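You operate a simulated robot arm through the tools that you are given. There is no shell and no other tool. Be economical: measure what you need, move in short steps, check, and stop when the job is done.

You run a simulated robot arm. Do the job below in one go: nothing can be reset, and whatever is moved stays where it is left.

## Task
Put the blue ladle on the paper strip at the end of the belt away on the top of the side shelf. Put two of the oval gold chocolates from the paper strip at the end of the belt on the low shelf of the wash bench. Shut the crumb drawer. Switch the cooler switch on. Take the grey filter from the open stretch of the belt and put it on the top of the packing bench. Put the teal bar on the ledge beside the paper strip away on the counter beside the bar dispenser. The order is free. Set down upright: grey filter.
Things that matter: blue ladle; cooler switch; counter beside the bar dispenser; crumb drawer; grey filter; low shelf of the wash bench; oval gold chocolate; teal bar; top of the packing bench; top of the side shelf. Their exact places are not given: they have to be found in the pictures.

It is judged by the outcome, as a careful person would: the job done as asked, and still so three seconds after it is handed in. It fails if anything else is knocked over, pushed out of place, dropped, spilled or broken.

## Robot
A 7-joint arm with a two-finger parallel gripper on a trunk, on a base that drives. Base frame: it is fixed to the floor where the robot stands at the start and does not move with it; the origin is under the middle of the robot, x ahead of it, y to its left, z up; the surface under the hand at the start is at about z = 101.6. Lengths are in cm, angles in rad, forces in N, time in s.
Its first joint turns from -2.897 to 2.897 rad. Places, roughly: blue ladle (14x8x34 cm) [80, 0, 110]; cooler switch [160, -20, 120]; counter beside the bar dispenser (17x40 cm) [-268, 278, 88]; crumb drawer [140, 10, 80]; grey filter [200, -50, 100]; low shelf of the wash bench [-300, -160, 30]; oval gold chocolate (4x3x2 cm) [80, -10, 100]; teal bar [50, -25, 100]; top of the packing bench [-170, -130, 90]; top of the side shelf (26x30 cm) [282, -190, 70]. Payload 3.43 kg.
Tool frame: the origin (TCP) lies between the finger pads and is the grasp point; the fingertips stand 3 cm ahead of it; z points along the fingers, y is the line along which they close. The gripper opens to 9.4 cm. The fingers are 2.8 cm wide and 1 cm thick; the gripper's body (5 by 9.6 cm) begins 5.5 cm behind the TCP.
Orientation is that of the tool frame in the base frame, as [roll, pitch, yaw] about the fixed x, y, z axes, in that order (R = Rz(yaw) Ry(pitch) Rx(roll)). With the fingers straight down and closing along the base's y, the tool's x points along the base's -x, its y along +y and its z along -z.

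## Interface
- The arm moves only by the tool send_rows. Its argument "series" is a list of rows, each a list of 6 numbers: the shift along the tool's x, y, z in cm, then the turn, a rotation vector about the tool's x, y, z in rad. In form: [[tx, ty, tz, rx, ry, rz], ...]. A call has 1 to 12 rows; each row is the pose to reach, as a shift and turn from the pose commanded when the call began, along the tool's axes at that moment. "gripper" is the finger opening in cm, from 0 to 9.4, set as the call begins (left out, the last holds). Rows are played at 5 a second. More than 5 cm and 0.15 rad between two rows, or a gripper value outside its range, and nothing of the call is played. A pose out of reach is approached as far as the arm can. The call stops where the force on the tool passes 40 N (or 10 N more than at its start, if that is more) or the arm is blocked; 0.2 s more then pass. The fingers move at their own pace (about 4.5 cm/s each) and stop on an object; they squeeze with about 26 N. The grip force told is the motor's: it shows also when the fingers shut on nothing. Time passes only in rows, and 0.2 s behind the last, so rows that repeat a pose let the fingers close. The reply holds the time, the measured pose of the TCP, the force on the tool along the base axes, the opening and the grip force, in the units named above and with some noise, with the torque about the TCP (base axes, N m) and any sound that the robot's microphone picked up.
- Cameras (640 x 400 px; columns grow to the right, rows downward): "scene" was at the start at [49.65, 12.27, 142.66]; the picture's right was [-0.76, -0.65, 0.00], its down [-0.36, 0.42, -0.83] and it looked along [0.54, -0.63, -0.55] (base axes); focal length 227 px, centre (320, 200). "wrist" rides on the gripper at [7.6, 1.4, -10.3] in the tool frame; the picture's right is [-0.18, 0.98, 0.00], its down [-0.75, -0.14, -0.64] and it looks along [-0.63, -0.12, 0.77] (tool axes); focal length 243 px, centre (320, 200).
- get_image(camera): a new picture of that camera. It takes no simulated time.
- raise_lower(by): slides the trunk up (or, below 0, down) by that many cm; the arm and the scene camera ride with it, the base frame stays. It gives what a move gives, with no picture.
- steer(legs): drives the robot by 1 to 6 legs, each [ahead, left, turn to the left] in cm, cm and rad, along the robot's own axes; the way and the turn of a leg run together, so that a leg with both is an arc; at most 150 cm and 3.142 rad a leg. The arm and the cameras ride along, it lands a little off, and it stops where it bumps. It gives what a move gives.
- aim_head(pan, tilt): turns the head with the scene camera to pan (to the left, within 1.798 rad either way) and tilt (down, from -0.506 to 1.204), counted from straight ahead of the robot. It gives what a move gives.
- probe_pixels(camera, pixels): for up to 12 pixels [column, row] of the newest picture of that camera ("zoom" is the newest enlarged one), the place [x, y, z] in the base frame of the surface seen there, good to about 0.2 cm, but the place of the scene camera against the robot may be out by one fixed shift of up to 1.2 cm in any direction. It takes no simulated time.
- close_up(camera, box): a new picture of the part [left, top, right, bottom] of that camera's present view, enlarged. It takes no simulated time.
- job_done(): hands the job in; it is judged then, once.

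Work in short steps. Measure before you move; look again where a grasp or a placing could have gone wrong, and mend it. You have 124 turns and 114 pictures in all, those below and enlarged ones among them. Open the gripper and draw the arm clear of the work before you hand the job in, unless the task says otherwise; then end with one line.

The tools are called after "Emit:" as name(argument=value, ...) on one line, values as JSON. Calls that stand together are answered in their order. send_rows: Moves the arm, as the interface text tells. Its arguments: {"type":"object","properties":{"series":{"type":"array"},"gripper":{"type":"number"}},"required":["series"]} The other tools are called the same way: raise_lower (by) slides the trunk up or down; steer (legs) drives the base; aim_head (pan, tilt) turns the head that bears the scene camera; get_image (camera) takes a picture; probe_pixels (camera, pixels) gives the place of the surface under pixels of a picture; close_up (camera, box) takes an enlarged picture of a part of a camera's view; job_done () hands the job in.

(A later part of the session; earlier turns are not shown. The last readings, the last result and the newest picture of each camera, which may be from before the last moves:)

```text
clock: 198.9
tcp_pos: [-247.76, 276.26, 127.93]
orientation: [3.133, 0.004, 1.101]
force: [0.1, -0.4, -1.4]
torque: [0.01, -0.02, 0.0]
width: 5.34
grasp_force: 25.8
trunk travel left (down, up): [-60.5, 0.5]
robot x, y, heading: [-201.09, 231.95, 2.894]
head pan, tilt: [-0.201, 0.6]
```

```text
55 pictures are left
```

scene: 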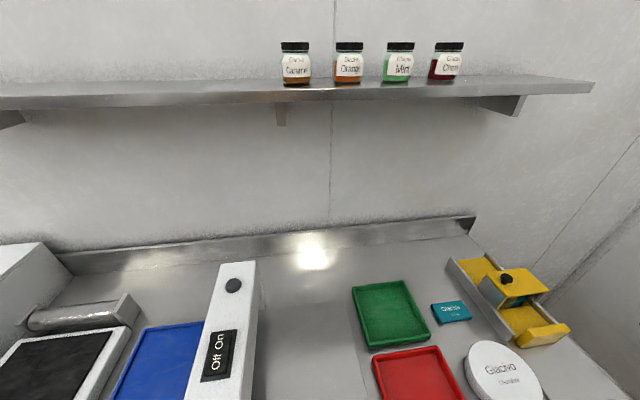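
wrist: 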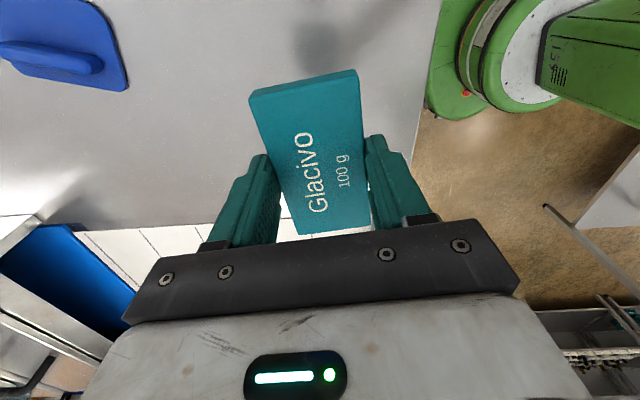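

The yellow one at (510,300) is the bar dispenser, with another teal bar beside it. Probe the free space around it.

Emit:
probe_pixels(camera="scene", pixels=[[451, 311], [436, 318], [470, 310], [430, 275], [400, 260], [450, 262], [425, 330], [480, 335], [570, 385], [415, 300], [495, 372], [600, 380]])

Emit:
get_image(camera="wrist")

Emit:
close_up(camera="scene", box=[340, 220, 640, 400])

```text
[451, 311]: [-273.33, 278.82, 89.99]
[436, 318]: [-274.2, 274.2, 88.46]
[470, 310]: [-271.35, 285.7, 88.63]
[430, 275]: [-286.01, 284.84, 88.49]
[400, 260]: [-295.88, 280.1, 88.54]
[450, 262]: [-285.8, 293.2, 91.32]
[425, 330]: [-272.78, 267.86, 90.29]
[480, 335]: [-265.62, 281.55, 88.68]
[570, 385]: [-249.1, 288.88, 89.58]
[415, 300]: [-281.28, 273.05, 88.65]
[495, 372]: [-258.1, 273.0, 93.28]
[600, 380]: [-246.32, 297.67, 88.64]
```

```text
54 pictures are left
```

wrist: 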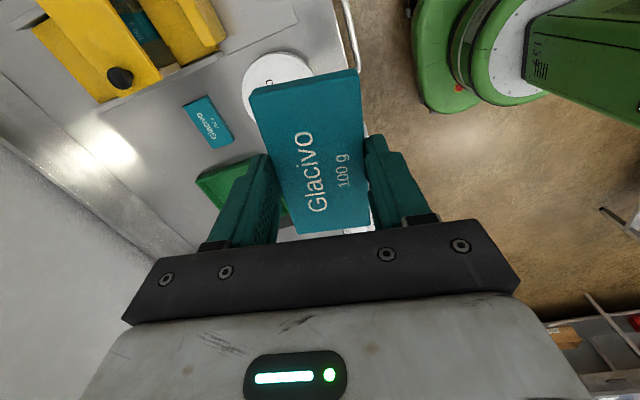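

```text
2.13 times, centred on (490, 310) of scene
```

zoom: 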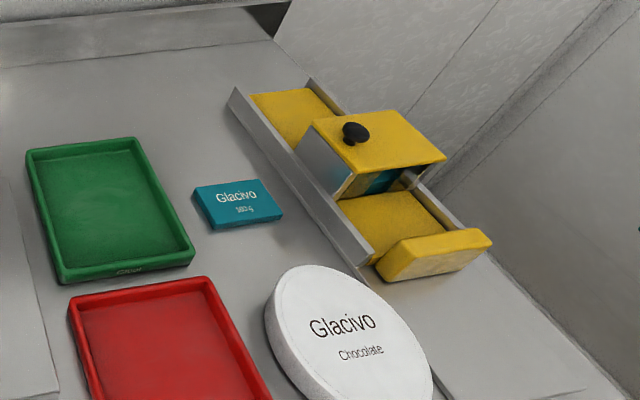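

I plan to set it behind the existing bar, between green tray and dispenser rail. Measure the neighbours exactly.

Emit:
probe_pixels(camera="zoom", pixels=[[195, 189], [269, 181], [282, 211], [212, 222], [135, 140], [190, 250], [240, 100], [290, 190], [200, 140], [340, 240], [190, 60], [236, 85]])

Emit:
probe_pixels(camera="wrist", pixels=[[186, 103], [207, 97], [232, 137], [210, 146], [150, 130], [105, 105], [200, 178], [140, 170]])

```text
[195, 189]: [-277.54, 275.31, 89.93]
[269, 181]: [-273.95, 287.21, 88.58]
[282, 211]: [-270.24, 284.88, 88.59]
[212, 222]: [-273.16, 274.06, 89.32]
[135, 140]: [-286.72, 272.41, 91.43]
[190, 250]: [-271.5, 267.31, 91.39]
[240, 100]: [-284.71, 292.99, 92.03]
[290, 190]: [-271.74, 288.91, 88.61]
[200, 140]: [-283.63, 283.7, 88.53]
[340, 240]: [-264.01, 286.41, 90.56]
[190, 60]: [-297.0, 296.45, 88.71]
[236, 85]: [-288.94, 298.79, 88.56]
```

```text
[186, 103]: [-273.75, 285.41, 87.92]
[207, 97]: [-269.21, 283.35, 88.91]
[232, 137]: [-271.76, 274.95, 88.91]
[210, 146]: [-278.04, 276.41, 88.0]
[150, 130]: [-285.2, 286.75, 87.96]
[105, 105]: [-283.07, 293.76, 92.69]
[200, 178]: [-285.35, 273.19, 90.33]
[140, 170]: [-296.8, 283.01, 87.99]
```

Counter z≈88 (wrist). New bar centre: (-281.3,282.5). Check the dispenser's height since the wrist camera passes near.

Emit:
probe_pixels(camera="wrist", pixels=[[120, 77], [95, 90], [150, 70], [60, 40], [120, 20], [100, 98], [155, 78]])

```text
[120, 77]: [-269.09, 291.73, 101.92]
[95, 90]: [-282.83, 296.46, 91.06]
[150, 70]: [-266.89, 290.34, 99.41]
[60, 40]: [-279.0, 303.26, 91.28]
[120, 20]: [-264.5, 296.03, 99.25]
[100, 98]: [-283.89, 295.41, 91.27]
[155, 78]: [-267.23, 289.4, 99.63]
```

Shift the robot closer (ahead 12, right 10), so that the spot (-282.4,281.8) is well in reach.

Emit:
steer(legs=[[12, -10, 0]])

```text
clock: 200.3
tcp_pos: [-257.22, 289.2, 127.8]
orientation: [3.131, 0.004, 1.099]
force: [0.7, -0.4, -0.7]
torque: [0.02, 0.02, 0.02]
width: 5.33
grasp_force: 25.7
trunk travel left (down, up): [-60.5, 0.5]
robot x, y, heading: [-210.69, 244.79, 2.885]
head pan, tilt: [-0.201, 0.6]
```

Check the wall shelf's place before reaching under/near it.

Emit:
get_image(camera="scene")

Emit:
probe_pixels(camera="scene", pixels=[[300, 90], [420, 80], [500, 70], [380, 85]])

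```text
52 pictures are left
```

scene: 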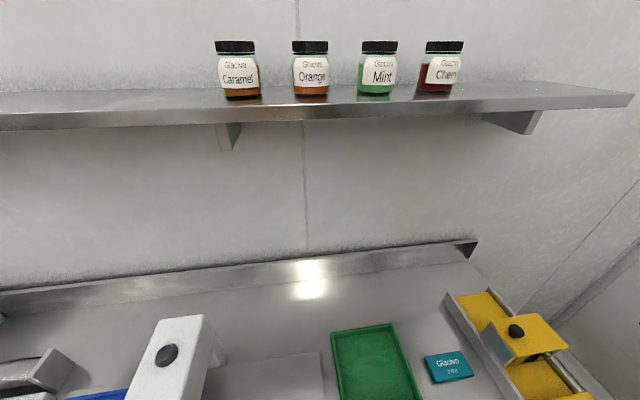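

```text
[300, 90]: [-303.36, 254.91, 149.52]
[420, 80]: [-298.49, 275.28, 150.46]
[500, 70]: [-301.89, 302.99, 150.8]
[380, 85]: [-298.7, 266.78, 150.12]
```

Shelf edge is at x≈-298, z≈147; I lower first to z 109 here, then move across.

Emit:
send_rows(series=[[0, 0, 4.7, 0, 0, 0], [0, 0, 9.4, 0, 0, 0], [0, 0, 14.1, 0, 0, 0], [0, 0, 18.5, 0, 0, -0.02], [-3, -3.2, 18.5, 0, 0, -0.05], [-6, -6.4, 18.5, 0, 0, -0.08], [-9, -9.6, 18.5, 0, 0, -0.11], [-12, -12.8, 18.5, 0, 0, -0.14], [-15, -16, 18.5, 0, 0, -0.17], [-18, -19.1, 18.5, 0, 0, -0.17], [-18, -19.1, 18.5, 0, 0, -0.17]])

Emit:
get_image(camera="wrist")

Emit:
get_image(camera="scene")

```text
clock: 202.7
tcp_pos: [-282.43, 281.42, 109.23]
orientation: [3.133, 0.006, 1.269]
force: [0.2, 0.6, -0.4]
torque: [-0.02, 0.0, -0.01]
width: 5.33
grasp_force: 26.2
trunk travel left (down, up): [-60.5, 0.5]
robot x, y, heading: [-211.07, 245.05, 2.891]
head pan, tilt: [-0.201, 0.6]
```

```text
51 pictures are left
```

wrist: 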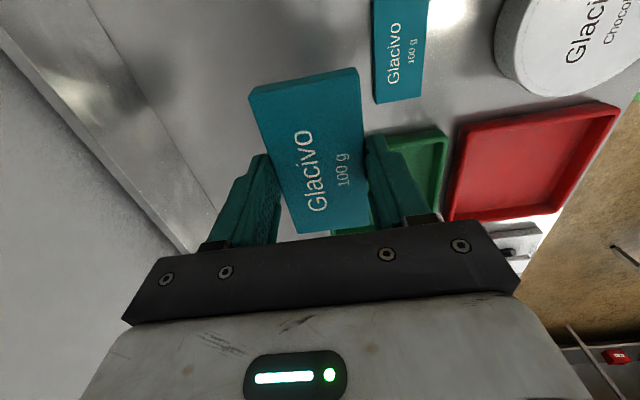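

```text
50 pictures are left
```

scene: 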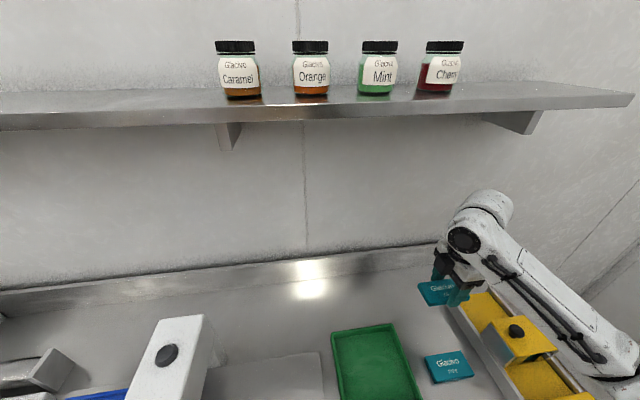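

The forearm passes over the dispenser; check its height there.

Emit:
probe_pixels(camera="scene", pixels=[[500, 270], [540, 310], [580, 345], [610, 375], [600, 320], [516, 330], [540, 280], [448, 290]])

```text
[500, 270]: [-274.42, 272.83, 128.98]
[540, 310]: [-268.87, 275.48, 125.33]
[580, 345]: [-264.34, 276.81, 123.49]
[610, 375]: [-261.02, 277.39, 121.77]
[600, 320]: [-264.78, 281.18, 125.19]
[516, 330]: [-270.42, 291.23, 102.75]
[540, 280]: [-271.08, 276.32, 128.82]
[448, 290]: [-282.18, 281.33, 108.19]
```

Forearm slopes toward the robot; I lower by the arm in two stages and check clearance in between.

Emit:
send_rows(series=[[0, 0, 3, 0, 0, 0], [0, 0, 6, 0, 0, 0], [0, 0, 9, 0, 0, 0], [0, 0, 9, 0, 0, 0]])

Emit:
aim_head(pan=-0.5, tilt=0.8)

Emit:
get_image(camera="scene")

```text
clock: 203.7
tcp_pos: [-282.21, 281.36, 100.1]
orientation: [3.133, 0.005, 1.268]
force: [0.7, -0.1, -1.9]
torque: [-0.01, -0.01, 0.02]
width: 5.35
grasp_force: 25.8
trunk travel left (down, up): [-60.5, 0.5]
robot x, y, heading: [-210.7, 245.05, 2.888]
head pan, tilt: [-0.201, 0.6]
```

```text
clock: 204.5
tcp_pos: [-282.2, 281.33, 100.03]
orientation: [3.133, 0.006, 1.269]
force: [-0.3, 0.2, -0.8]
torque: [0.01, 0.02, -0.01]
width: 5.34
grasp_force: 26.0
trunk travel left (down, up): [-60.5, 0.5]
robot x, y, heading: [-211.31, 245.01, 2.892]
head pan, tilt: [-0.499, 0.799]
```

```text
49 pictures are left
```

scene: 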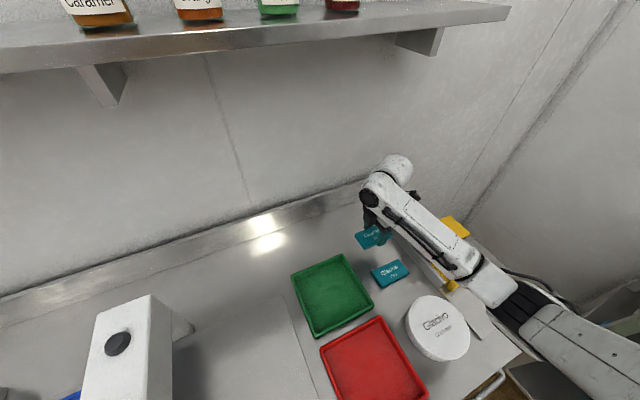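

Elbow is to the right over the dispenser side. Probe forearm heights.

Emit:
probe_pixels(camera="scene", pixels=[[430, 260], [450, 270], [480, 290], [500, 305], [530, 335], [560, 360], [450, 285], [456, 228], [495, 270], [440, 275]])

Emit:
close_up(camera="scene", box=[340, 150, 580, 390])

```text
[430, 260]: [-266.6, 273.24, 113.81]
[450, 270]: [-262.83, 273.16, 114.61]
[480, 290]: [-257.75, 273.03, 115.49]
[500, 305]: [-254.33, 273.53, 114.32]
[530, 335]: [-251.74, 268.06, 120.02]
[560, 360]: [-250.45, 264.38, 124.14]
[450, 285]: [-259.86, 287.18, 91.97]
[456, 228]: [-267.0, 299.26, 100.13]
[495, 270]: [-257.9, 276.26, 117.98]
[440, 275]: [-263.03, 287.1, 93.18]
```

```text
1.67 times, centred on (460, 270) of scene
```

zoom: 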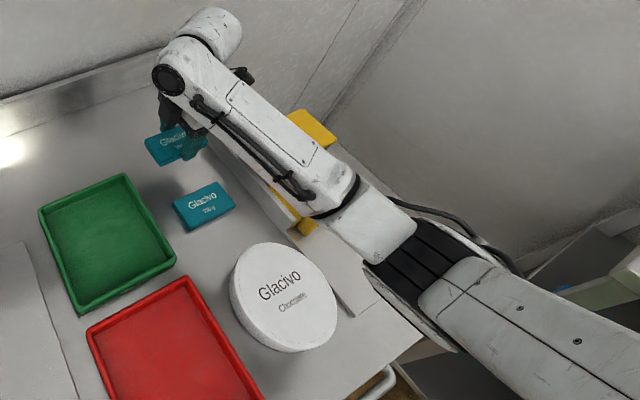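

Clear enough (forearm underside ~107 vs block 99.5 off to the side). Lower 8.2, then touch down.

Emit:
send_rows(series=[[0, 0, 3, 0, 0, 0], [0, 0, 6, 0, 0, 0], [0, 0, 8.1, 0, 0, 0], [0, 0, 8.1, 0, 0, 0]])

Emit:
send_rows(series=[[0, 0, 0.15, 0, 0, 0], [0, 0, 0.3, 0, 0, 0], [0, 0, 0.3, 0, 0, 0]])

Emit:
get_image(camera="wrist")

```text
clock: 205.5
tcp_pos: [-282.26, 281.53, 91.98]
orientation: [3.133, 0.005, 1.27]
force: [0.2, 0.4, -0.2]
torque: [-0.01, 0.02, -0.03]
width: 5.32
grasp_force: 25.7
trunk travel left (down, up): [-60.5, 0.5]
robot x, y, heading: [-210.47, 244.96, 2.891]
head pan, tilt: [-0.499, 0.799]
```

```text
clock: 206.3
tcp_pos: [-282.18, 281.38, 91.7]
orientation: [3.133, 0.005, 1.269]
force: [0.4, 0.4, -0.6]
torque: [0.0, 0.0, -0.01]
width: 5.32
grasp_force: 26.5
trunk travel left (down, up): [-60.5, 0.5]
robot x, y, heading: [-210.91, 244.73, 2.89]
head pan, tilt: [-0.499, 0.799]
```

```text
47 pictures are left
```

wrist: 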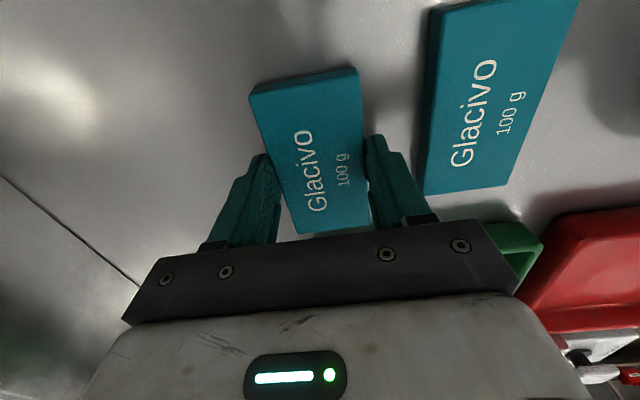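

About 0.3 cm remain; lower to touch and release with a small opening.

Emit:
send_rows(series=[[0, 0, 0.15, 0, 0, 0], [0, 0, 0.3, 0, 0, 0], [0, 0, 0.3, 0, 0, 0]])

Emit:
send_rows(series=[[0, 0, 0, 0, 0, 0], [0, 0, 0, 0, 0, 0], [0, 0, 0, 0, 0, 0]], gripper=6.4)

Emit:
send_rows(series=[[0, 0, -4, 0, 0, 0], [0, 0, -8, 0, 0, 0], [0, 0, -12, 0, 0, 0], [0, 0, -16, 0, 0, 0], [0, 0, -18, 0, 0, 0]])

Emit:
get_image(camera="wrist")

```text
clock: 207.1
tcp_pos: [-282.26, 281.41, 91.45]
orientation: [3.133, 0.006, 1.269]
force: [0.3, 0.2, -1.6]
torque: [0.0, 0.0, 0.03]
width: 5.33
grasp_force: 26.1
trunk travel left (down, up): [-60.5, 0.5]
robot x, y, heading: [-210.82, 245.14, 2.888]
head pan, tilt: [-0.499, 0.799]
```

```text
clock: 207.9
tcp_pos: [-282.19, 281.41, 91.46]
orientation: [3.135, 0.005, 1.268]
force: [0.4, 0.5, 0.3]
torque: [0.01, -0.05, -0.02]
width: 6.4
grasp_force: 0.1
trunk travel left (down, up): [-60.5, 0.5]
robot x, y, heading: [-210.51, 244.67, 2.891]
head pan, tilt: [-0.499, 0.799]
```

```text
clock: 209.1
tcp_pos: [-282.35, 281.68, 109.58]
orientation: [3.129, 0.005, 1.269]
force: [-0.7, -0.2, -0.1]
torque: [0.0, 0.01, 0.0]
width: 6.4
grasp_force: 0.1
trunk travel left (down, up): [-60.5, 0.5]
robot x, y, heading: [-210.95, 245.15, 2.889]
head pan, tilt: [-0.499, 0.799]
```

```text
46 pictures are left
```

wrist: 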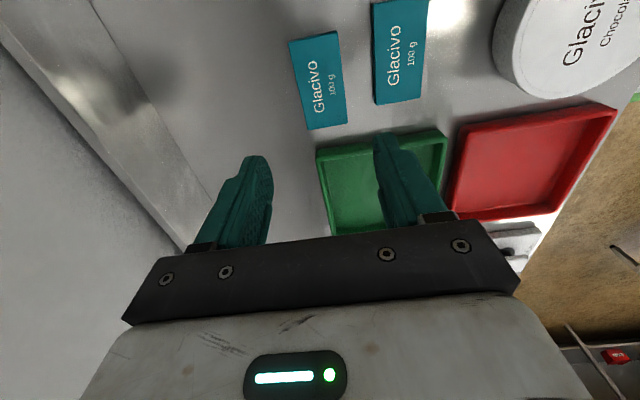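

Both bars lie neatly. Retract the hand, rise, and drive back round to the strip.

Emit:
send_rows(series=[[2.5, 3.6, 0, 0, 0, 0], [5, 7.2, 0, 0, 0, 0], [7.5, 10.8, 0, 0, 0, 0], [10, 14.4, 0, 0, 0, 0], [12.5, 18, 0, 0, 0, 0], [14.9, 21.6, 0, 0, 0, 0], [14.9, 21.6, -4.5, 0, 0, 0], [14.9, 21.6, -9, 0, 0, 0], [14.9, 21.6, -13.5, 0, 0, 0], [14.9, 21.6, -18, 0, 0, 0]])

Emit:
steer(legs=[[-40.9, 139.2, 0], [-56.3, 114.6, 0], [-89.2, -2.3, 0], [-48.9, -50.8, 0], [0, 0, -2.89], [28, 0, 0]])

Emit:
get_image(camera="wrist")

```text
clock: 211.3
tcp_pos: [-257.52, 289.61, 127.78]
orientation: [3.13, 0.006, 1.271]
force: [-0.2, 0.1, 1.3]
torque: [0.0, -0.02, -0.02]
width: 6.41
grasp_force: 0.0
trunk travel left (down, up): [-60.5, 0.5]
robot x, y, heading: [-210.62, 244.92, 2.89]
head pan, tilt: [-0.499, 0.799]
```

```text
clock: 240.4
tcp_pos: [50.27, -38.43, 127.73]
orientation: [3.132, 0.007, -1.546]
force: [-0.1, 0.5, 0.0]
torque: [-0.02, 0.02, 0.01]
width: 6.41
grasp_force: 0.2
trunk travel left (down, up): [-60.5, 0.5]
robot x, y, heading: [-8.14, -11.47, 0.074]
head pan, tilt: [-0.499, 0.799]
```

```text
45 pictures are left
```

wrist: 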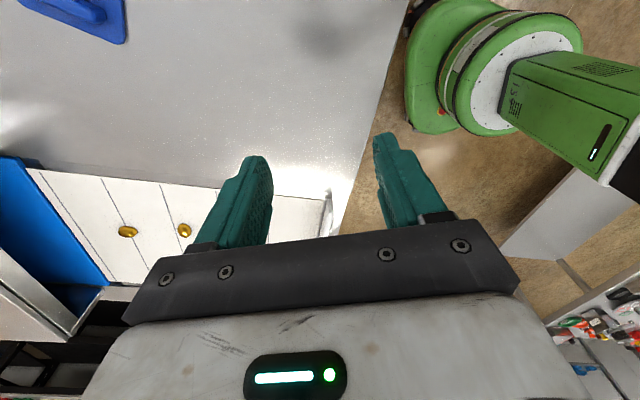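

Back at the strip (heading 0.07). Move ahead 6 cm, bring the hand above the nearest chocolate (83,-12.7), turning the gripper to close along y.

Emit:
steer(legs=[[6, 0, -0.07]])

Emit:
send_rows(series=[[-2, -2.3, 0, 0, 0, 0.13], [-4, -4.6, 0, 0, 0, 0.26], [-6, -6.9, 0, 0, 0, 0.39], [-8, -9.2, 0, 0, 0, 0.52], [-10, -11.5, 0, 0, 0, 0.65], [-12, -13.8, 0, 0, 0, 0.78], [-14.5, -16.1, 0, 0, 0, 0.91], [-17, -18.4, 2, 0, 0, 1.04], [-19, -20.7, 4, 0, 0, 1.17], [-21, -23, 6, 0, 0, 1.3], [-23, -25.3, 8, 0, 0, 1.43], [-24.6, -27.6, 10, 0, 0, 1.54]])

Emit:
get_image(camera="wrist")

```text
clock: 241.4
tcp_pos: [54.24, -42.34, 127.7]
orientation: [3.132, 0.005, -1.617]
force: [-1.0, 0.4, -0.5]
torque: [0.02, 0.01, 0.02]
width: 6.4
grasp_force: 0.0
trunk travel left (down, up): [-60.5, 0.5]
robot x, y, heading: [-1.97, -10.99, 0.004]
head pan, tilt: [-0.499, 0.799]
```

```text
clock: 244.0
tcp_pos: [83.04, -18.83, 117.53]
orientation: [3.137, -0.009, 3.123]
force: [-0.1, -0.4, 0.3]
torque: [-0.01, -0.01, 0.03]
width: 6.4
grasp_force: 0.1
trunk travel left (down, up): [-60.5, 0.5]
robot x, y, heading: [-2.14, -10.89, 0.006]
head pan, tilt: [-0.499, 0.799]
```

```text
44 pictures are left
```

wrist: 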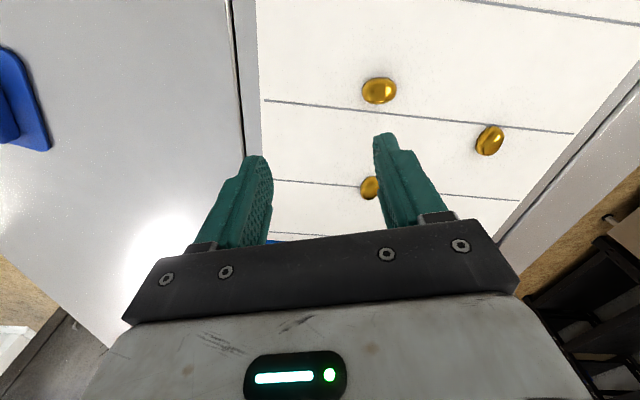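

Probe all three for exact positions.

Emit:
probe_pixels(camera="wrist", pixels=[[379, 90], [363, 92], [395, 89], [378, 78], [380, 103], [490, 140], [478, 145], [501, 133], [489, 155], [492, 125], [370, 187]])

```text
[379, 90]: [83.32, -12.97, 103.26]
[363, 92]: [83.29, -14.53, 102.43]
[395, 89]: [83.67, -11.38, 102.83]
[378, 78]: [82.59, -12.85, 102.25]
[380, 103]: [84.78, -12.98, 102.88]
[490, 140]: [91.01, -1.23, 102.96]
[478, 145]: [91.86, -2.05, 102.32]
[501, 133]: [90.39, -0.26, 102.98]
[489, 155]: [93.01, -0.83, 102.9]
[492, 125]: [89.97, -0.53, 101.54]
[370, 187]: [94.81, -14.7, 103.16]
```

Chocolate A centre (83.5,-12.95), top 103.3. Move over it, descend to TCP z 104.8, grip.

Emit:
send_rows(series=[[-0.2, 3, 0, 0, 0, 0], [-0.45, 5.9, 0, 0, 0, 0], [-0.45, 5.9, 4.5, 0, 0, 0], [-0.45, 5.9, 9, 0, 0, 0], [-0.45, 5.9, 11.5, 0, 0, 0], [-0.45, 5.9, 12.7, 0, 0, 0], [-0.45, 5.9, 12.7, 0, 0, 0]])

Emit:
send_rows(series=[[0, 0, 0, 0, 0, 0], [0, 0, 0, 0, 0, 0], [0, 0, 0, 0, 0, 0], [0, 0, 0, 0, 0, 0], [0, 0, 0, 0, 0, 0], [0, 0, -3, 0, 0, 0], [0, 0, -7, 0, 0, 0], [0, 0, -11, 0, 0, 0], [0, 0, -15, 0, 0, 0]], gripper=1.5)

Emit:
get_image(camera="wrist")

```text
clock: 245.6
tcp_pos: [83.41, -12.69, 104.88]
orientation: [3.136, -0.008, 3.128]
force: [0.6, 0.1, 0.0]
torque: [0.03, 0.03, 0.02]
width: 6.39
grasp_force: 0.2
trunk travel left (down, up): [-60.5, 0.5]
robot x, y, heading: [-2.66, -10.84, 0.005]
head pan, tilt: [-0.499, 0.799]
```

```text
clock: 247.6
tcp_pos: [83.35, -13.02, 119.99]
orientation: [3.136, -0.01, 3.128]
force: [-0.4, 0.1, -0.7]
torque: [-0.02, 0.01, -0.02]
width: 2.84
grasp_force: 25.5
trunk travel left (down, up): [-60.5, 0.5]
robot x, y, heading: [-2.35, -10.77, 0.006]
head pan, tilt: [-0.499, 0.799]
```

```text
43 pictures are left
```

wrist: 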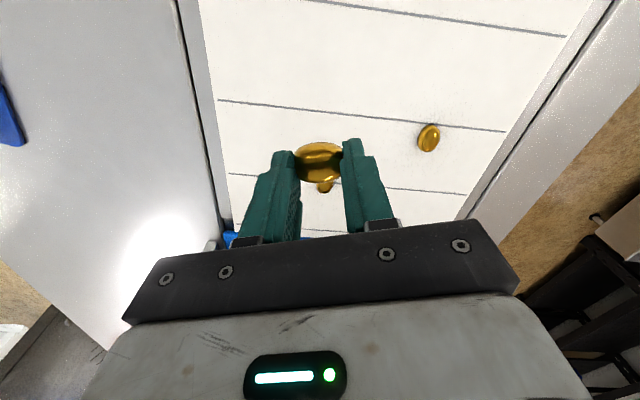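

Chocolate held. Retract the arm and drive to (-180,-25), turning toward the wash bench corner.

Emit:
send_rows(series=[[4.8, 0, 0, 0, 0, 0], [9.6, 0, 0, 0, 0, 0], [14.4, 0, 0, 0, 0, 0], [19.2, 0, 0, 0, 0, 0], [23, 0, 0, 0, 0, 0]])

Emit:
steer(legs=[[-88, -34, 0], [-90, 20, 0], [0, 0, -2.4]])

Emit:
aim_head(pan=0, tilt=0.45)

Emit:
get_image(camera="scene")

```text
clock: 248.8
tcp_pos: [64.48, -12.42, 119.83]
orientation: [3.137, -0.011, 3.128]
force: [-0.2, 0.7, -0.4]
torque: [0.03, 0.02, -0.02]
width: 2.84
grasp_force: 26.1
out of reach, approached as far as the arm can: row 4, 5
trunk travel left (down, up): [-60.5, 0.5]
robot x, y, heading: [-2.41, -11.0, 0.004]
head pan, tilt: [-0.499, 0.799]
```

```text
clock: 263.8
tcp_pos: [-229.87, -66.12, 119.87]
orientation: [3.137, -0.011, 0.706]
force: [0.2, -0.4, 0.0]
torque: [0.02, 0.01, 0.01]
width: 3.05
grasp_force: 26.6
trunk travel left (down, up): [-60.5, 0.5]
robot x, y, heading: [-178.78, -23.18, -2.412]
head pan, tilt: [-0.499, 0.799]
```

```text
clock: 264.7
tcp_pos: [-229.9, -66.11, 119.83]
orientation: [3.136, -0.012, 0.709]
force: [-0.4, -0.2, 0.0]
torque: [-0.01, 0.0, -0.02]
width: 3.05
grasp_force: 25.9
trunk travel left (down, up): [-60.5, 0.5]
robot x, y, heading: [-178.77, -23.44, -2.416]
head pan, tilt: [0.0, 0.45]
```

```text
42 pictures are left
```

scene: 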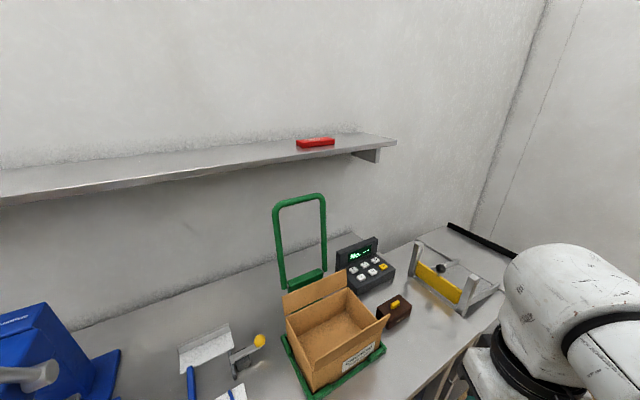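

The bench seems to reach the wall corner here. Probe the wall, bench end and black-edged stand to understand where (-300,-160) lies.

Emit:
probe_pixels(camera="scene", pixels=[[480, 240], [440, 240], [455, 290], [400, 260], [300, 200], [100, 250], [560, 200], [440, 370], [520, 260]])

Emit:
aim_head(pan=-0.75, tilt=0.6)

Emit:
get_image(camera="scene")

```text
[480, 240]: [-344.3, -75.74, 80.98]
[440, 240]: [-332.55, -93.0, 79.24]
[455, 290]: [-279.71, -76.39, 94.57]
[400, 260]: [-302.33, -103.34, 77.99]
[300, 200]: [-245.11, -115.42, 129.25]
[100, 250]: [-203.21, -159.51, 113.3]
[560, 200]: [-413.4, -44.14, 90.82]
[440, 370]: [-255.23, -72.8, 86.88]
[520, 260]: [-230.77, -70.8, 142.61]
```

```text
clock: 265.8
tcp_pos: [-229.93, -66.25, 119.88]
orientation: [3.136, -0.011, 0.708]
force: [0.8, 0.3, -0.5]
torque: [-0.01, 0.0, 0.02]
width: 3.06
grasp_force: 25.6
trunk travel left (down, up): [-60.5, 0.5]
robot x, y, heading: [-178.82, -23.01, -2.412]
head pan, tilt: [-0.75, 0.6]
```

```text
41 pictures are left
```

scene: 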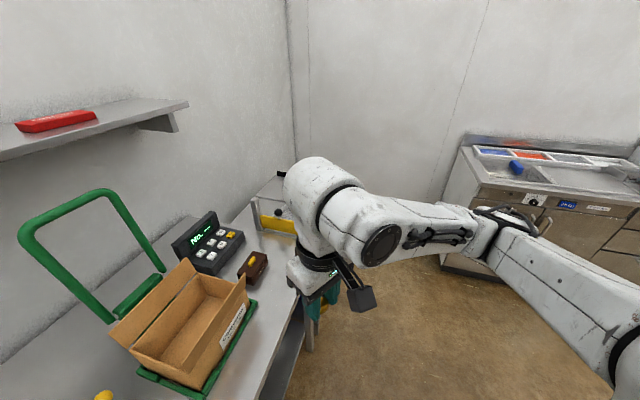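

A small stand (z≈79) is in the corner near (-320,-90). Move to (-240,0) for a look at it and its low shelf.

Emit:
steer(legs=[[30, -57.8, 0]])

Emit:
aim_head(pan=0.25, tilt=0.75)

Emit:
get_image(camera="scene")

```text
clock: 269.5
tcp_pos: [-290.91, -42.06, 119.81]
orientation: [3.137, -0.011, 0.703]
force: [0.5, -0.2, 0.5]
torque: [0.01, -0.03, -0.06]
width: 3.05
grasp_force: 26.1
trunk travel left (down, up): [-60.5, 0.5]
robot x, y, heading: [-239.51, 0.53, -2.419]
head pan, tilt: [-0.75, 0.6]
```

```text
clock: 270.7
tcp_pos: [-290.77, -42.13, 119.81]
orientation: [3.136, -0.01, 0.703]
force: [-1.0, 0.1, 0.7]
torque: [0.02, 0.0, 0.01]
width: 3.06
grasp_force: 26.2
trunk travel left (down, up): [-60.5, 0.5]
robot x, y, heading: [-239.75, 0.68, -2.421]
head pan, tilt: [0.25, 0.75]
```

```text
40 pictures are left
```

scene: 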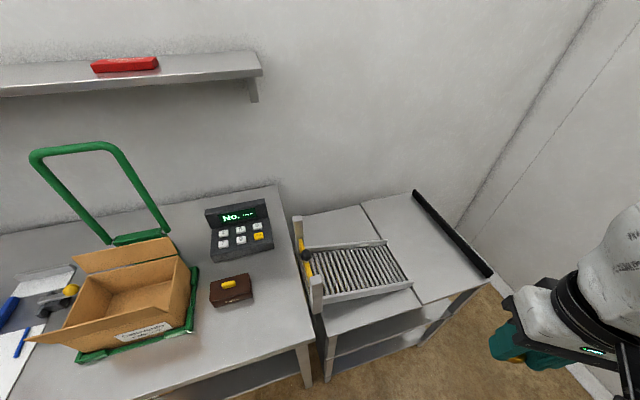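

This is a roller packing stand, not a wash bench; (-300,-160) must be behind the partition wall, reachable round the white cabinet. Drive back through the corridor to (110,-220) and look west.

Emit:
steer(legs=[[-75.4, 126.2, 0], [0, 0, 2.42], [88, -47, 0], [100, -26, 0], [20, -103, 0], [0, 0, -2.6]])

Emit:
aim_head(pan=0, tilt=0.35)

Emit:
get_image(camera="scene")

```text
clock: 304.7
tcp_pos: [44.66, -253.21, 119.8]
orientation: [3.138, -0.01, 0.439]
force: [0.0, -1.2, 0.0]
torque: [0.0, 0.03, 0.01]
width: 3.05
grasp_force: 26.3
trunk travel left (down, up): [-60.5, 0.5]
robot x, y, heading: [105.25, -225.19, -2.687]
head pan, tilt: [0.25, 0.75]
```

```text
clock: 305.6
tcp_pos: [44.62, -253.36, 119.79]
orientation: [3.137, -0.012, 0.438]
force: [1.1, 0.6, 0.1]
torque: [0.01, 0.02, -0.01]
width: 3.02
grasp_force: 26.1
trunk travel left (down, up): [-60.5, 0.5]
robot x, y, heading: [105.55, -225.42, -2.689]
head pan, tilt: [0.0, 0.351]
```

```text
39 pictures are left
```

scene: 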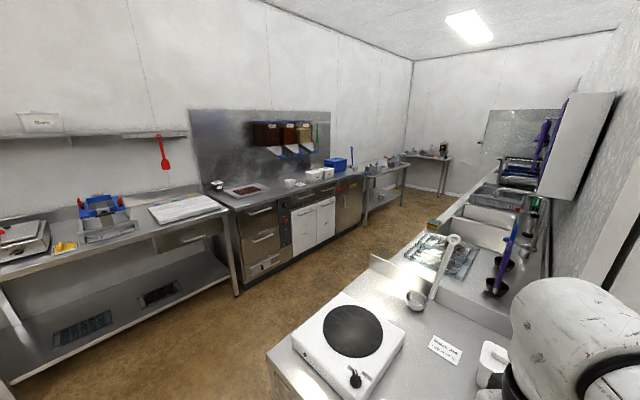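

The wash area is in this second room; sinks run along the partition at right. Probe the bench line and aisle.

Emit:
probe_pixels(camera="scene", pixels=[[268, 352], [375, 260], [430, 220], [470, 195], [500, 185], [237, 293], [355, 225], [400, 195], [440, 158], [430, 190], [395, 170], [300, 300]])

Emit:
close_up(camera="scene", box=[340, 120, 580, 280])

```text
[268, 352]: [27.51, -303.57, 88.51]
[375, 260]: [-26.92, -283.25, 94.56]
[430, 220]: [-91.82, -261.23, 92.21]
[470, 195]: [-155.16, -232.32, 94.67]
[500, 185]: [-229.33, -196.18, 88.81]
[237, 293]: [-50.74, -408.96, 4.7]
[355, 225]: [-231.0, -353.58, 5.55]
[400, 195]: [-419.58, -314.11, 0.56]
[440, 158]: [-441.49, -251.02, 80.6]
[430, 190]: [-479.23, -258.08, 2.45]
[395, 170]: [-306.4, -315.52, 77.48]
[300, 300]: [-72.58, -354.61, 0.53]
```

```text
2.50 times, centred on (460, 200) of scene
```

zoom: 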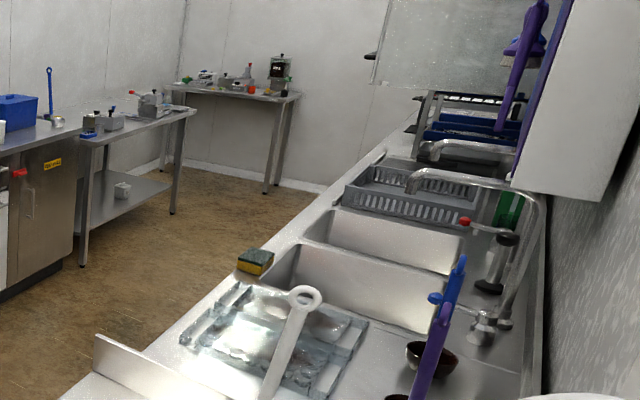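

The sink bench front runs from (27,-303) toward (-230,-200); its far end fits (-300,-160). Turn so the bench is on my left and drive backward along the aisle to (-260,-268).

Emit:
steer(legs=[[0, 0, 2.35], [24.8, -145, 0], [-131.9, -17, 0], [-137.9, 0, 0], [-84.8, 0, 0]])

Emit:
aim_head(pan=1.5, tilt=0.75)

Emit:
get_image(camera="scene")

```text
clock: 335.1
tcp_pos: [-197.04, -296.88, 119.87]
orientation: [3.135, -0.011, 2.805]
force: [0.0, 0.2, 0.3]
torque: [0.0, 0.0, 0.0]
width: 3.06
grasp_force: 26.0
trunk travel left (down, up): [-60.5, 0.5]
robot x, y, heading: [-259.58, -273.89, -0.319]
head pan, tilt: [0.0, 0.351]
```

```text
clock: 336.8
tcp_pos: [-196.92, -296.88, 119.78]
orientation: [3.137, -0.012, 2.805]
force: [0.5, 0.0, 0.9]
torque: [-0.01, 0.01, 0.01]
width: 3.03
grasp_force: 26.5
trunk travel left (down, up): [-60.5, 0.5]
robot x, y, heading: [-259.59, -274.37, -0.322]
head pan, tilt: [1.499, 0.75]
```

```text
37 pictures are left
```

scene: 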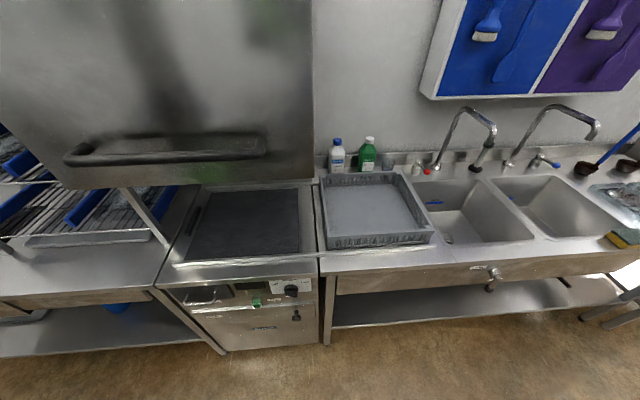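

Low shelves at (450,305) under the sinks and (90,325) at the left. Probe both.

Emit:
probe_pixels(camera="scene", pixels=[[450, 308], [360, 318], [560, 295], [100, 325], [180, 330], [30, 340], [430, 265], [90, 295], [345, 310], [180, 340], [450, 322], [245, 320]])

Emit:
close_up(camera="scene", box=[0, 220, 640, 400])

```text
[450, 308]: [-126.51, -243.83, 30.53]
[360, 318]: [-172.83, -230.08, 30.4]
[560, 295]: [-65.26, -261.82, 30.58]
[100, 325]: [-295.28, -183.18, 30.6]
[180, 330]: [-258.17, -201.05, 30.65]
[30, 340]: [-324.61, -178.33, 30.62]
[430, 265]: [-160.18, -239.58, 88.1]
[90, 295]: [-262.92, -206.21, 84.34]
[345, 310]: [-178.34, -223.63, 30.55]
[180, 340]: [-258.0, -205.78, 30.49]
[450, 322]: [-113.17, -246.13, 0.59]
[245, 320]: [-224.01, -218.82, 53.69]
```

```text
1.00 times, centred on (320, 310) of scene (not enlarged: the box is as wide or as high as the picture)
```

zoom: 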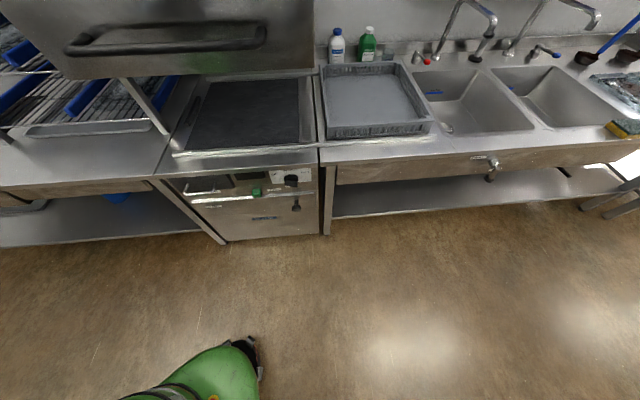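

The left section's shelf (z≈30, front edge through (-280,-198)) matches the named place. Move the base to about (-304,-257) and try retracting the arm closer before turning.

Emit:
steer(legs=[[-47, 1, 0]])

Emit:
raise_lower(by=-50)

Emit:
send_rows(series=[[0, 0, 4, 0, 0, 0], [0, 0, 8, 0, 0, 0], [0, 0, 12, 0, 0, 0], [0, 0, 16, 0, 0, 0], [4, 0, 18, 0, 0, 0], [8, 0, 20, 0, 0, 0], [12, 0, 20, 0, 0, 0], [16, 0, 20, 0, 0, 0], [18, 0, 20, 0, 0, 0]])

Emit:
get_image(camera="scene")

```text
clock: 339.5
tcp_pos: [-240.93, -281.34, 119.96]
orientation: [3.137, -0.01, 2.805]
force: [-0.6, -0.3, 1.4]
torque: [0.01, 0.01, 0.02]
width: 3.03
grasp_force: 25.6
trunk travel left (down, up): [-60.5, 0.5]
robot x, y, heading: [-303.42, -258.57, -0.321]
head pan, tilt: [1.499, 0.75]
```

```text
refused: -50 is not a number from -40 to 40
```

```text
clock: 341.5
tcp_pos: [-253.93, -276.74, 97.27]
orientation: [3.137, -0.01, 2.804]
force: [-0.7, 0.1, 0.2]
torque: [-0.02, -0.02, 0.0]
width: 3.02
grasp_force: 25.7
out of reach, approached as far as the arm can: row 7, 8, 9
trunk travel left (down, up): [-60.5, 0.5]
robot x, y, heading: [-303.95, -258.51, -0.321]
head pan, tilt: [1.499, 0.75]
```

```text
35 pictures are left
```

scene: 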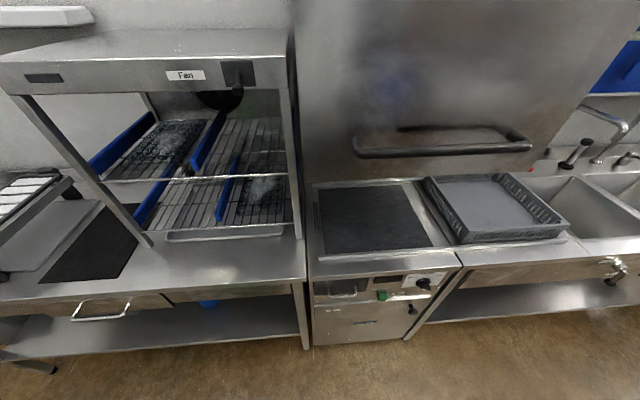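

Retracted to radius 53 (bench front is at ~65). Lower the trunk, turn to face the bench, and look.

Emit:
raise_lower(by=-38)

Emit:
raise_lower(by=-17)

Emit:
steer(legs=[[0, 0, 1.55]])

Emit:
aim_head(pan=0.1, tilt=0.6)

Emit:
get_image(camera="scene")

Emit:
get_image(camera="wrist")

```text
clock: 345.2
tcp_pos: [-253.96, -276.88, 59.37]
orientation: [3.136, -0.01, 2.805]
force: [-0.1, -0.2, -0.1]
torque: [0.02, 0.01, 0.02]
width: 3.01
grasp_force: 25.6
trunk travel left (down, up): [-22.5, 38.5]
robot x, y, heading: [-304.02, -258.48, -0.321]
head pan, tilt: [1.499, 0.75]
```

```text
clock: 347.1
tcp_pos: [-253.89, -276.79, 42.44]
orientation: [3.137, -0.013, 2.805]
force: [0.1, -0.4, -0.1]
torque: [-0.03, -0.04, -0.01]
width: 3.05
grasp_force: 26.5
trunk travel left (down, up): [-5.5, 55.5]
robot x, y, heading: [-304.08, -258.98, -0.322]
head pan, tilt: [1.499, 0.75]
```

```text
clock: 351.4
tcp_pos: [-285.9, -208.69, 42.39]
orientation: [3.138, -0.013, -1.904]
force: [0.7, 1.3, 0.0]
torque: [0.01, 0.0, -0.04]
width: 2.99
grasp_force: 26.3
trunk travel left (down, up): [-5.5, 55.5]
robot x, y, heading: [-304.0, -258.57, 1.252]
head pan, tilt: [1.499, 0.75]
```

```text
clock: 352.9
tcp_pos: [-285.94, -208.77, 42.41]
orientation: [3.136, -0.013, -1.903]
force: [-0.3, 0.8, 0.3]
torque: [-0.03, -0.01, 0.02]
width: 3.0
grasp_force: 26.0
trunk travel left (down, up): [-5.5, 55.5]
robot x, y, heading: [-303.89, -258.54, 1.254]
head pan, tilt: [0.099, 0.6]
```

```text
34 pictures are left
```

scene: 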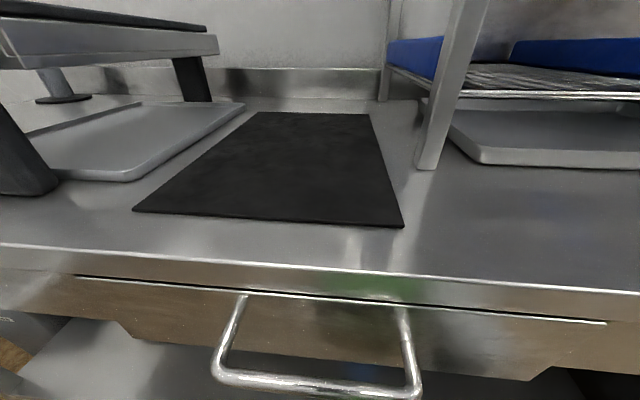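

```text
33 pictures are left
```

wrist: 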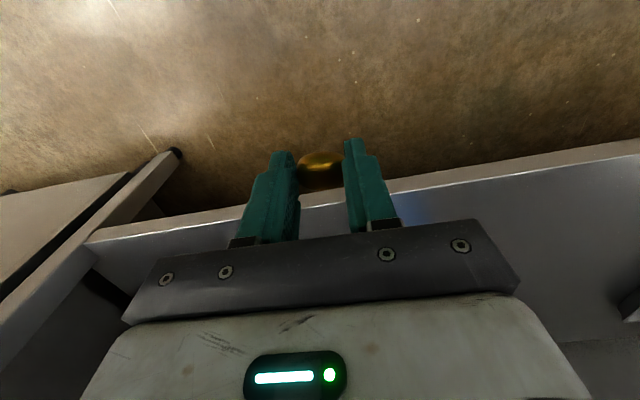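

Hand is in front of the shelf edge. Probe shelf edge/top with the wrist camera and the drawer handle's height.

Emit:
probe_pixels(camera="wrist", pixels=[[410, 195], [450, 200], [560, 200], [200, 230], [450, 185], [620, 150], [150, 245]])

Emit:
probe_pixels(camera="scene", pixels=[[320, 385], [280, 340], [500, 375], [300, 280], [150, 335], [60, 380]])

```text
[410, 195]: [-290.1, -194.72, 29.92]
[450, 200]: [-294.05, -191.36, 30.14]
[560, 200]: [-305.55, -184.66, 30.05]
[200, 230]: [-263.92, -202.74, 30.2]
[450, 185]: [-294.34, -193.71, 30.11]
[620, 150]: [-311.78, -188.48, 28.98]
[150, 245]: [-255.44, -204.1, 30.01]
```

```text
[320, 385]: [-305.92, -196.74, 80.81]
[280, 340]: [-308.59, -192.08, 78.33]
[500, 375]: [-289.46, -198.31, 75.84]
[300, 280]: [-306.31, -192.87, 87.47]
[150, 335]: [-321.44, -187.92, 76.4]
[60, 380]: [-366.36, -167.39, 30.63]
```

Shelf z 30.1, edge ~10 cm ahead, drawer bottom at 75. Advance 18 cm under it at z≈40, then lower to 33.6.

Emit:
send_rows(series=[[-3.6, 0, 1, 0, 0, 0], [-7.2, 0, 2, 0, 0, 0], [-10.8, 0, 2, 0, 0, 0], [-14.4, 0, 2, 0, 0, 0], [-18, 0, 2, 0, 0, 0], [-18, 0, 2, 0, 0, 0]])

Emit:
get_image(camera="wrist")

Emit:
send_rows(series=[[0, 0, 2.5, 0, 0, 0], [0, 0, 5, 0, 0, 0], [0, 0, 6.2, 0, 0, 0], [0, 0, 6.6, 0, 0, 0], [0, 0, 6.6, 0, 0, 0]])

Emit:
get_image(camera="wrist")

```text
clock: 354.3
tcp_pos: [-279.84, -191.67, 40.06]
orientation: [3.136, -0.012, -1.905]
force: [-0.2, 0.7, 0.0]
torque: [-0.01, 0.01, -0.02]
width: 3.03
grasp_force: 26.2
trunk travel left (down, up): [-5.5, 55.5]
robot x, y, heading: [-303.57, -258.48, 1.253]
head pan, tilt: [0.099, 0.6]
```

```text
32 pictures are left
```

wrist: 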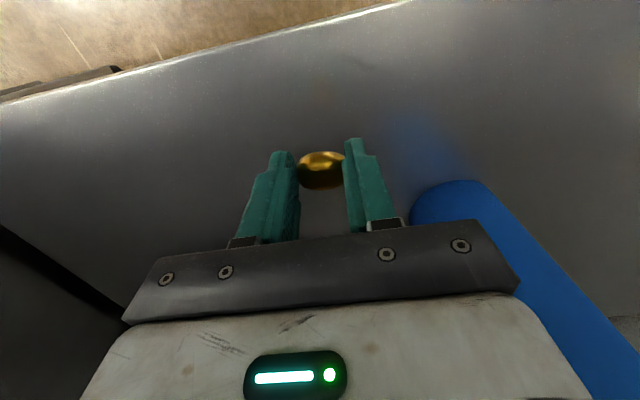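

```text
clock: 355.5
tcp_pos: [-280.11, -191.78, 33.51]
orientation: [3.136, -0.013, -1.903]
force: [-0.3, 0.6, -0.4]
torque: [0.01, 0.01, -0.03]
width: 3.04
grasp_force: 26.4
trunk travel left (down, up): [-5.5, 55.5]
robot x, y, heading: [-303.92, -258.56, 1.26]
head pan, tilt: [0.099, 0.6]
```

```text
31 pictures are left
```

wrist: 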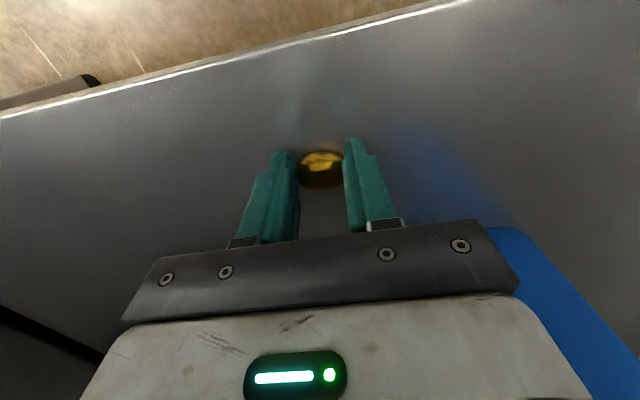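

Just above the shelf. Touch down 0.2 more, open to 5.5, rise 6 and draw back.

Emit:
send_rows(series=[[0, 0, 0.2, 0, 0, 0], [0, 0, 0.2, 0, 0, 0]])

Emit:
send_rows(series=[[0, 0, 0, 0, 0, 0], [0, 0, 0, 0, 0, 0], [0, 0, 0, 0, 0, 0], [0, 0, -3, 0, 0, 0], [0, 0, -7, 0, 0, 0], [4.5, 0, -7.5, 0, 0, 0], [9, 0, -8, 0, 0, 0], [13.5, 0, -8.5, 0, 0, 0], [18, 0, -8.5, 0, 0, 0]], gripper=5.5)

Emit:
get_image(camera="wrist")

```text
clock: 356.1
tcp_pos: [-279.9, -191.91, 33.4]
orientation: [3.138, -0.01, -1.905]
force: [-1.5, -0.9, 5.6]
torque: [0.06, 0.1, 0.06]
width: 3.02
grasp_force: 26.4
trunk travel left (down, up): [-5.5, 55.5]
robot x, y, heading: [-303.72, -258.46, 1.256]
head pan, tilt: [0.099, 0.6]
```

```text
clock: 358.1
tcp_pos: [-285.85, -208.77, 42.04]
orientation: [3.135, -0.012, -1.904]
force: [0.1, 1.0, 0.5]
torque: [0.04, -0.03, 0.01]
width: 5.5
grasp_force: 0.0
trunk travel left (down, up): [-5.5, 55.5]
robot x, y, heading: [-303.82, -258.59, 1.254]
head pan, tilt: [0.099, 0.6]
```

```text
30 pictures are left
```

wrist: 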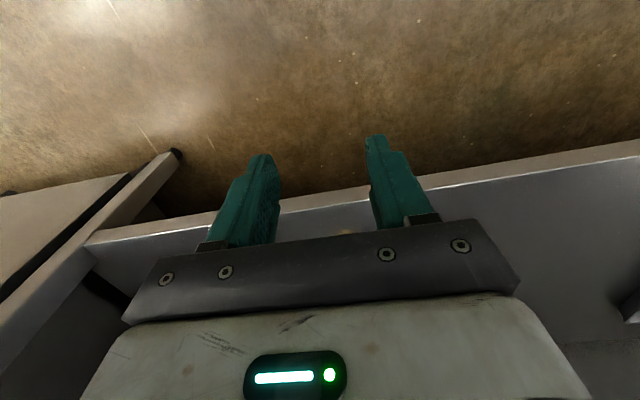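

Chocolate 1 is on the low shelf. Turn away, raise, and drive back along the aisle to the ledge side near (93,-112).

Emit:
steer(legs=[[0, 0, -1.575]])

Emit:
raise_lower(by=40)

Emit:
raise_lower(by=15)

Emit:
send_rows(series=[[-3, 0, -4, 0, 0, 0], [-6, 0, -8, 0, 0, 0], [-9, 0, -12, 0, 0, 0], [-12, 0, -16, 0, 0, 0], [-14, 0, -20, 0, 0, 0], [-14, 0, -23, 0, 0, 0]])

Emit:
steer(legs=[[130.1, 1.5, 0], [137.2, -0.9, 0], [132.2, 14.3, 0], [-21, 142.6, 0]])

```text
clock: 362.4
tcp_pos: [-254.24, -277.37, 42.15]
orientation: [3.135, -0.012, 2.792]
force: [-0.5, 0.2, -0.1]
torque: [-0.01, 0.01, 0.02]
width: 5.46
grasp_force: 0.0
trunk travel left (down, up): [-5.5, 55.5]
robot x, y, heading: [-303.5, -258.11, -0.333]
head pan, tilt: [0.099, 0.6]
```

```text
clock: 366.2
tcp_pos: [-254.24, -277.43, 82.07]
orientation: [3.137, -0.013, 2.791]
force: [0.1, -0.9, 0.1]
torque: [-0.01, 0.02, 0.03]
width: 5.5
grasp_force: 0.0
trunk travel left (down, up): [-45.5, 15.5]
robot x, y, heading: [-303.68, -258.92, -0.329]
head pan, tilt: [0.099, 0.6]
```

```text
clock: 367.9
tcp_pos: [-254.2, -277.36, 97.13]
orientation: [3.138, -0.013, 2.794]
force: [-0.6, 0.2, 0.2]
torque: [-0.01, -0.02, 0.01]
width: 5.49
grasp_force: 0.1
trunk travel left (down, up): [-60.5, 0.5]
robot x, y, heading: [-304.15, -258.9, -0.332]
head pan, tilt: [0.099, 0.6]
```

```text
clock: 369.3
tcp_pos: [-240.68, -282.39, 120.27]
orientation: [3.136, -0.012, 2.794]
force: [-0.6, 0.1, -0.4]
torque: [0.01, 0.0, 0.0]
width: 5.49
grasp_force: 0.1
out of reach, approached as far as the arm can: row 1, 2, 3, 4
trunk travel left (down, up): [-60.5, 0.5]
robot x, y, heading: [-303.99, -258.76, -0.33]
head pan, tilt: [0.099, 0.6]
```

```text
clock: 395.6
tcp_pos: [172.7, -264.14, 120.18]
orientation: [3.136, -0.012, 2.765]
force: [-0.4, -1.4, 0.4]
torque: [0.02, 0.0, -0.01]
width: 5.5
grasp_force: 0.1
trunk travel left (down, up): [-60.5, 0.5]
robot x, y, heading: [110.27, -238.46, -0.363]
head pan, tilt: [0.099, 0.6]
```

Now to (93,-111) and turn to face the strip across the ledge.

Emit:
steer(legs=[[-61.5, 113, 0], [0, 0, 1.9]])

Emit:
get_image(camera="wrist")

```text
clock: 406.7
tcp_pos: [94.86, -41.24, 120.14]
orientation: [3.135, -0.012, -1.605]
force: [-0.3, 1.1, 0.3]
torque: [0.0, 0.0, -0.04]
width: 5.49
grasp_force: 0.0
trunk travel left (down, up): [-60.5, 0.5]
robot x, y, heading: [91.57, -108.89, 1.554]
head pan, tilt: [0.099, 0.6]
```

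```text
29 pictures are left
```

wrist: 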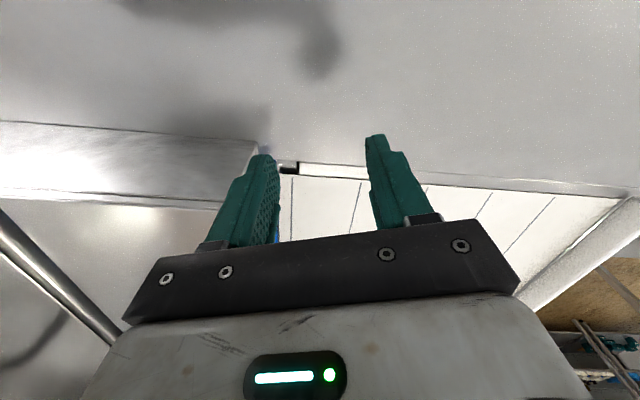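

In place at (91.6,-108.9). Advance the hand to view chocolate C near (94.8,-14.7).

Emit:
send_rows(series=[[-4.5, 0, 0, 0, 0, 0], [-9, 0, 0, 0, 0, 0], [-13.5, 0, 0, 0, 0, 0], [-18, 0, 0, 0, 0, 0], [-22, 0, 0, 0, 0, 0], [-22, 0, 0, 0, 0, 0]])

Emit:
get_image(camera="wrist")

```text
clock: 408.1
tcp_pos: [95.73, -19.21, 119.67]
orientation: [3.137, -0.013, -1.605]
force: [-0.5, -0.2, 1.1]
torque: [0.01, 0.01, 0.0]
width: 5.51
grasp_force: 0.1
trunk travel left (down, up): [-60.5, 0.5]
robot x, y, heading: [91.53, -108.33, 1.554]
head pan, tilt: [0.099, 0.6]
```

```text
28 pictures are left
```

wrist: 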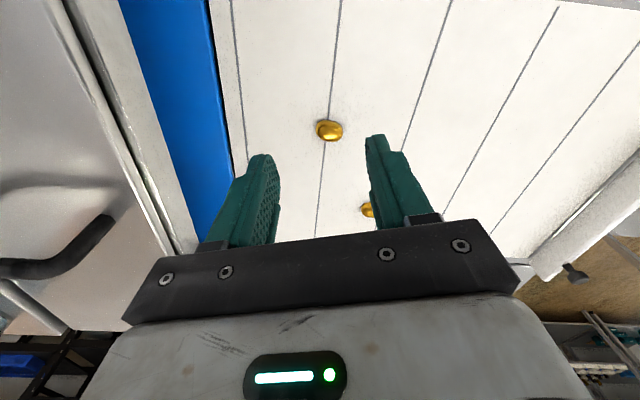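

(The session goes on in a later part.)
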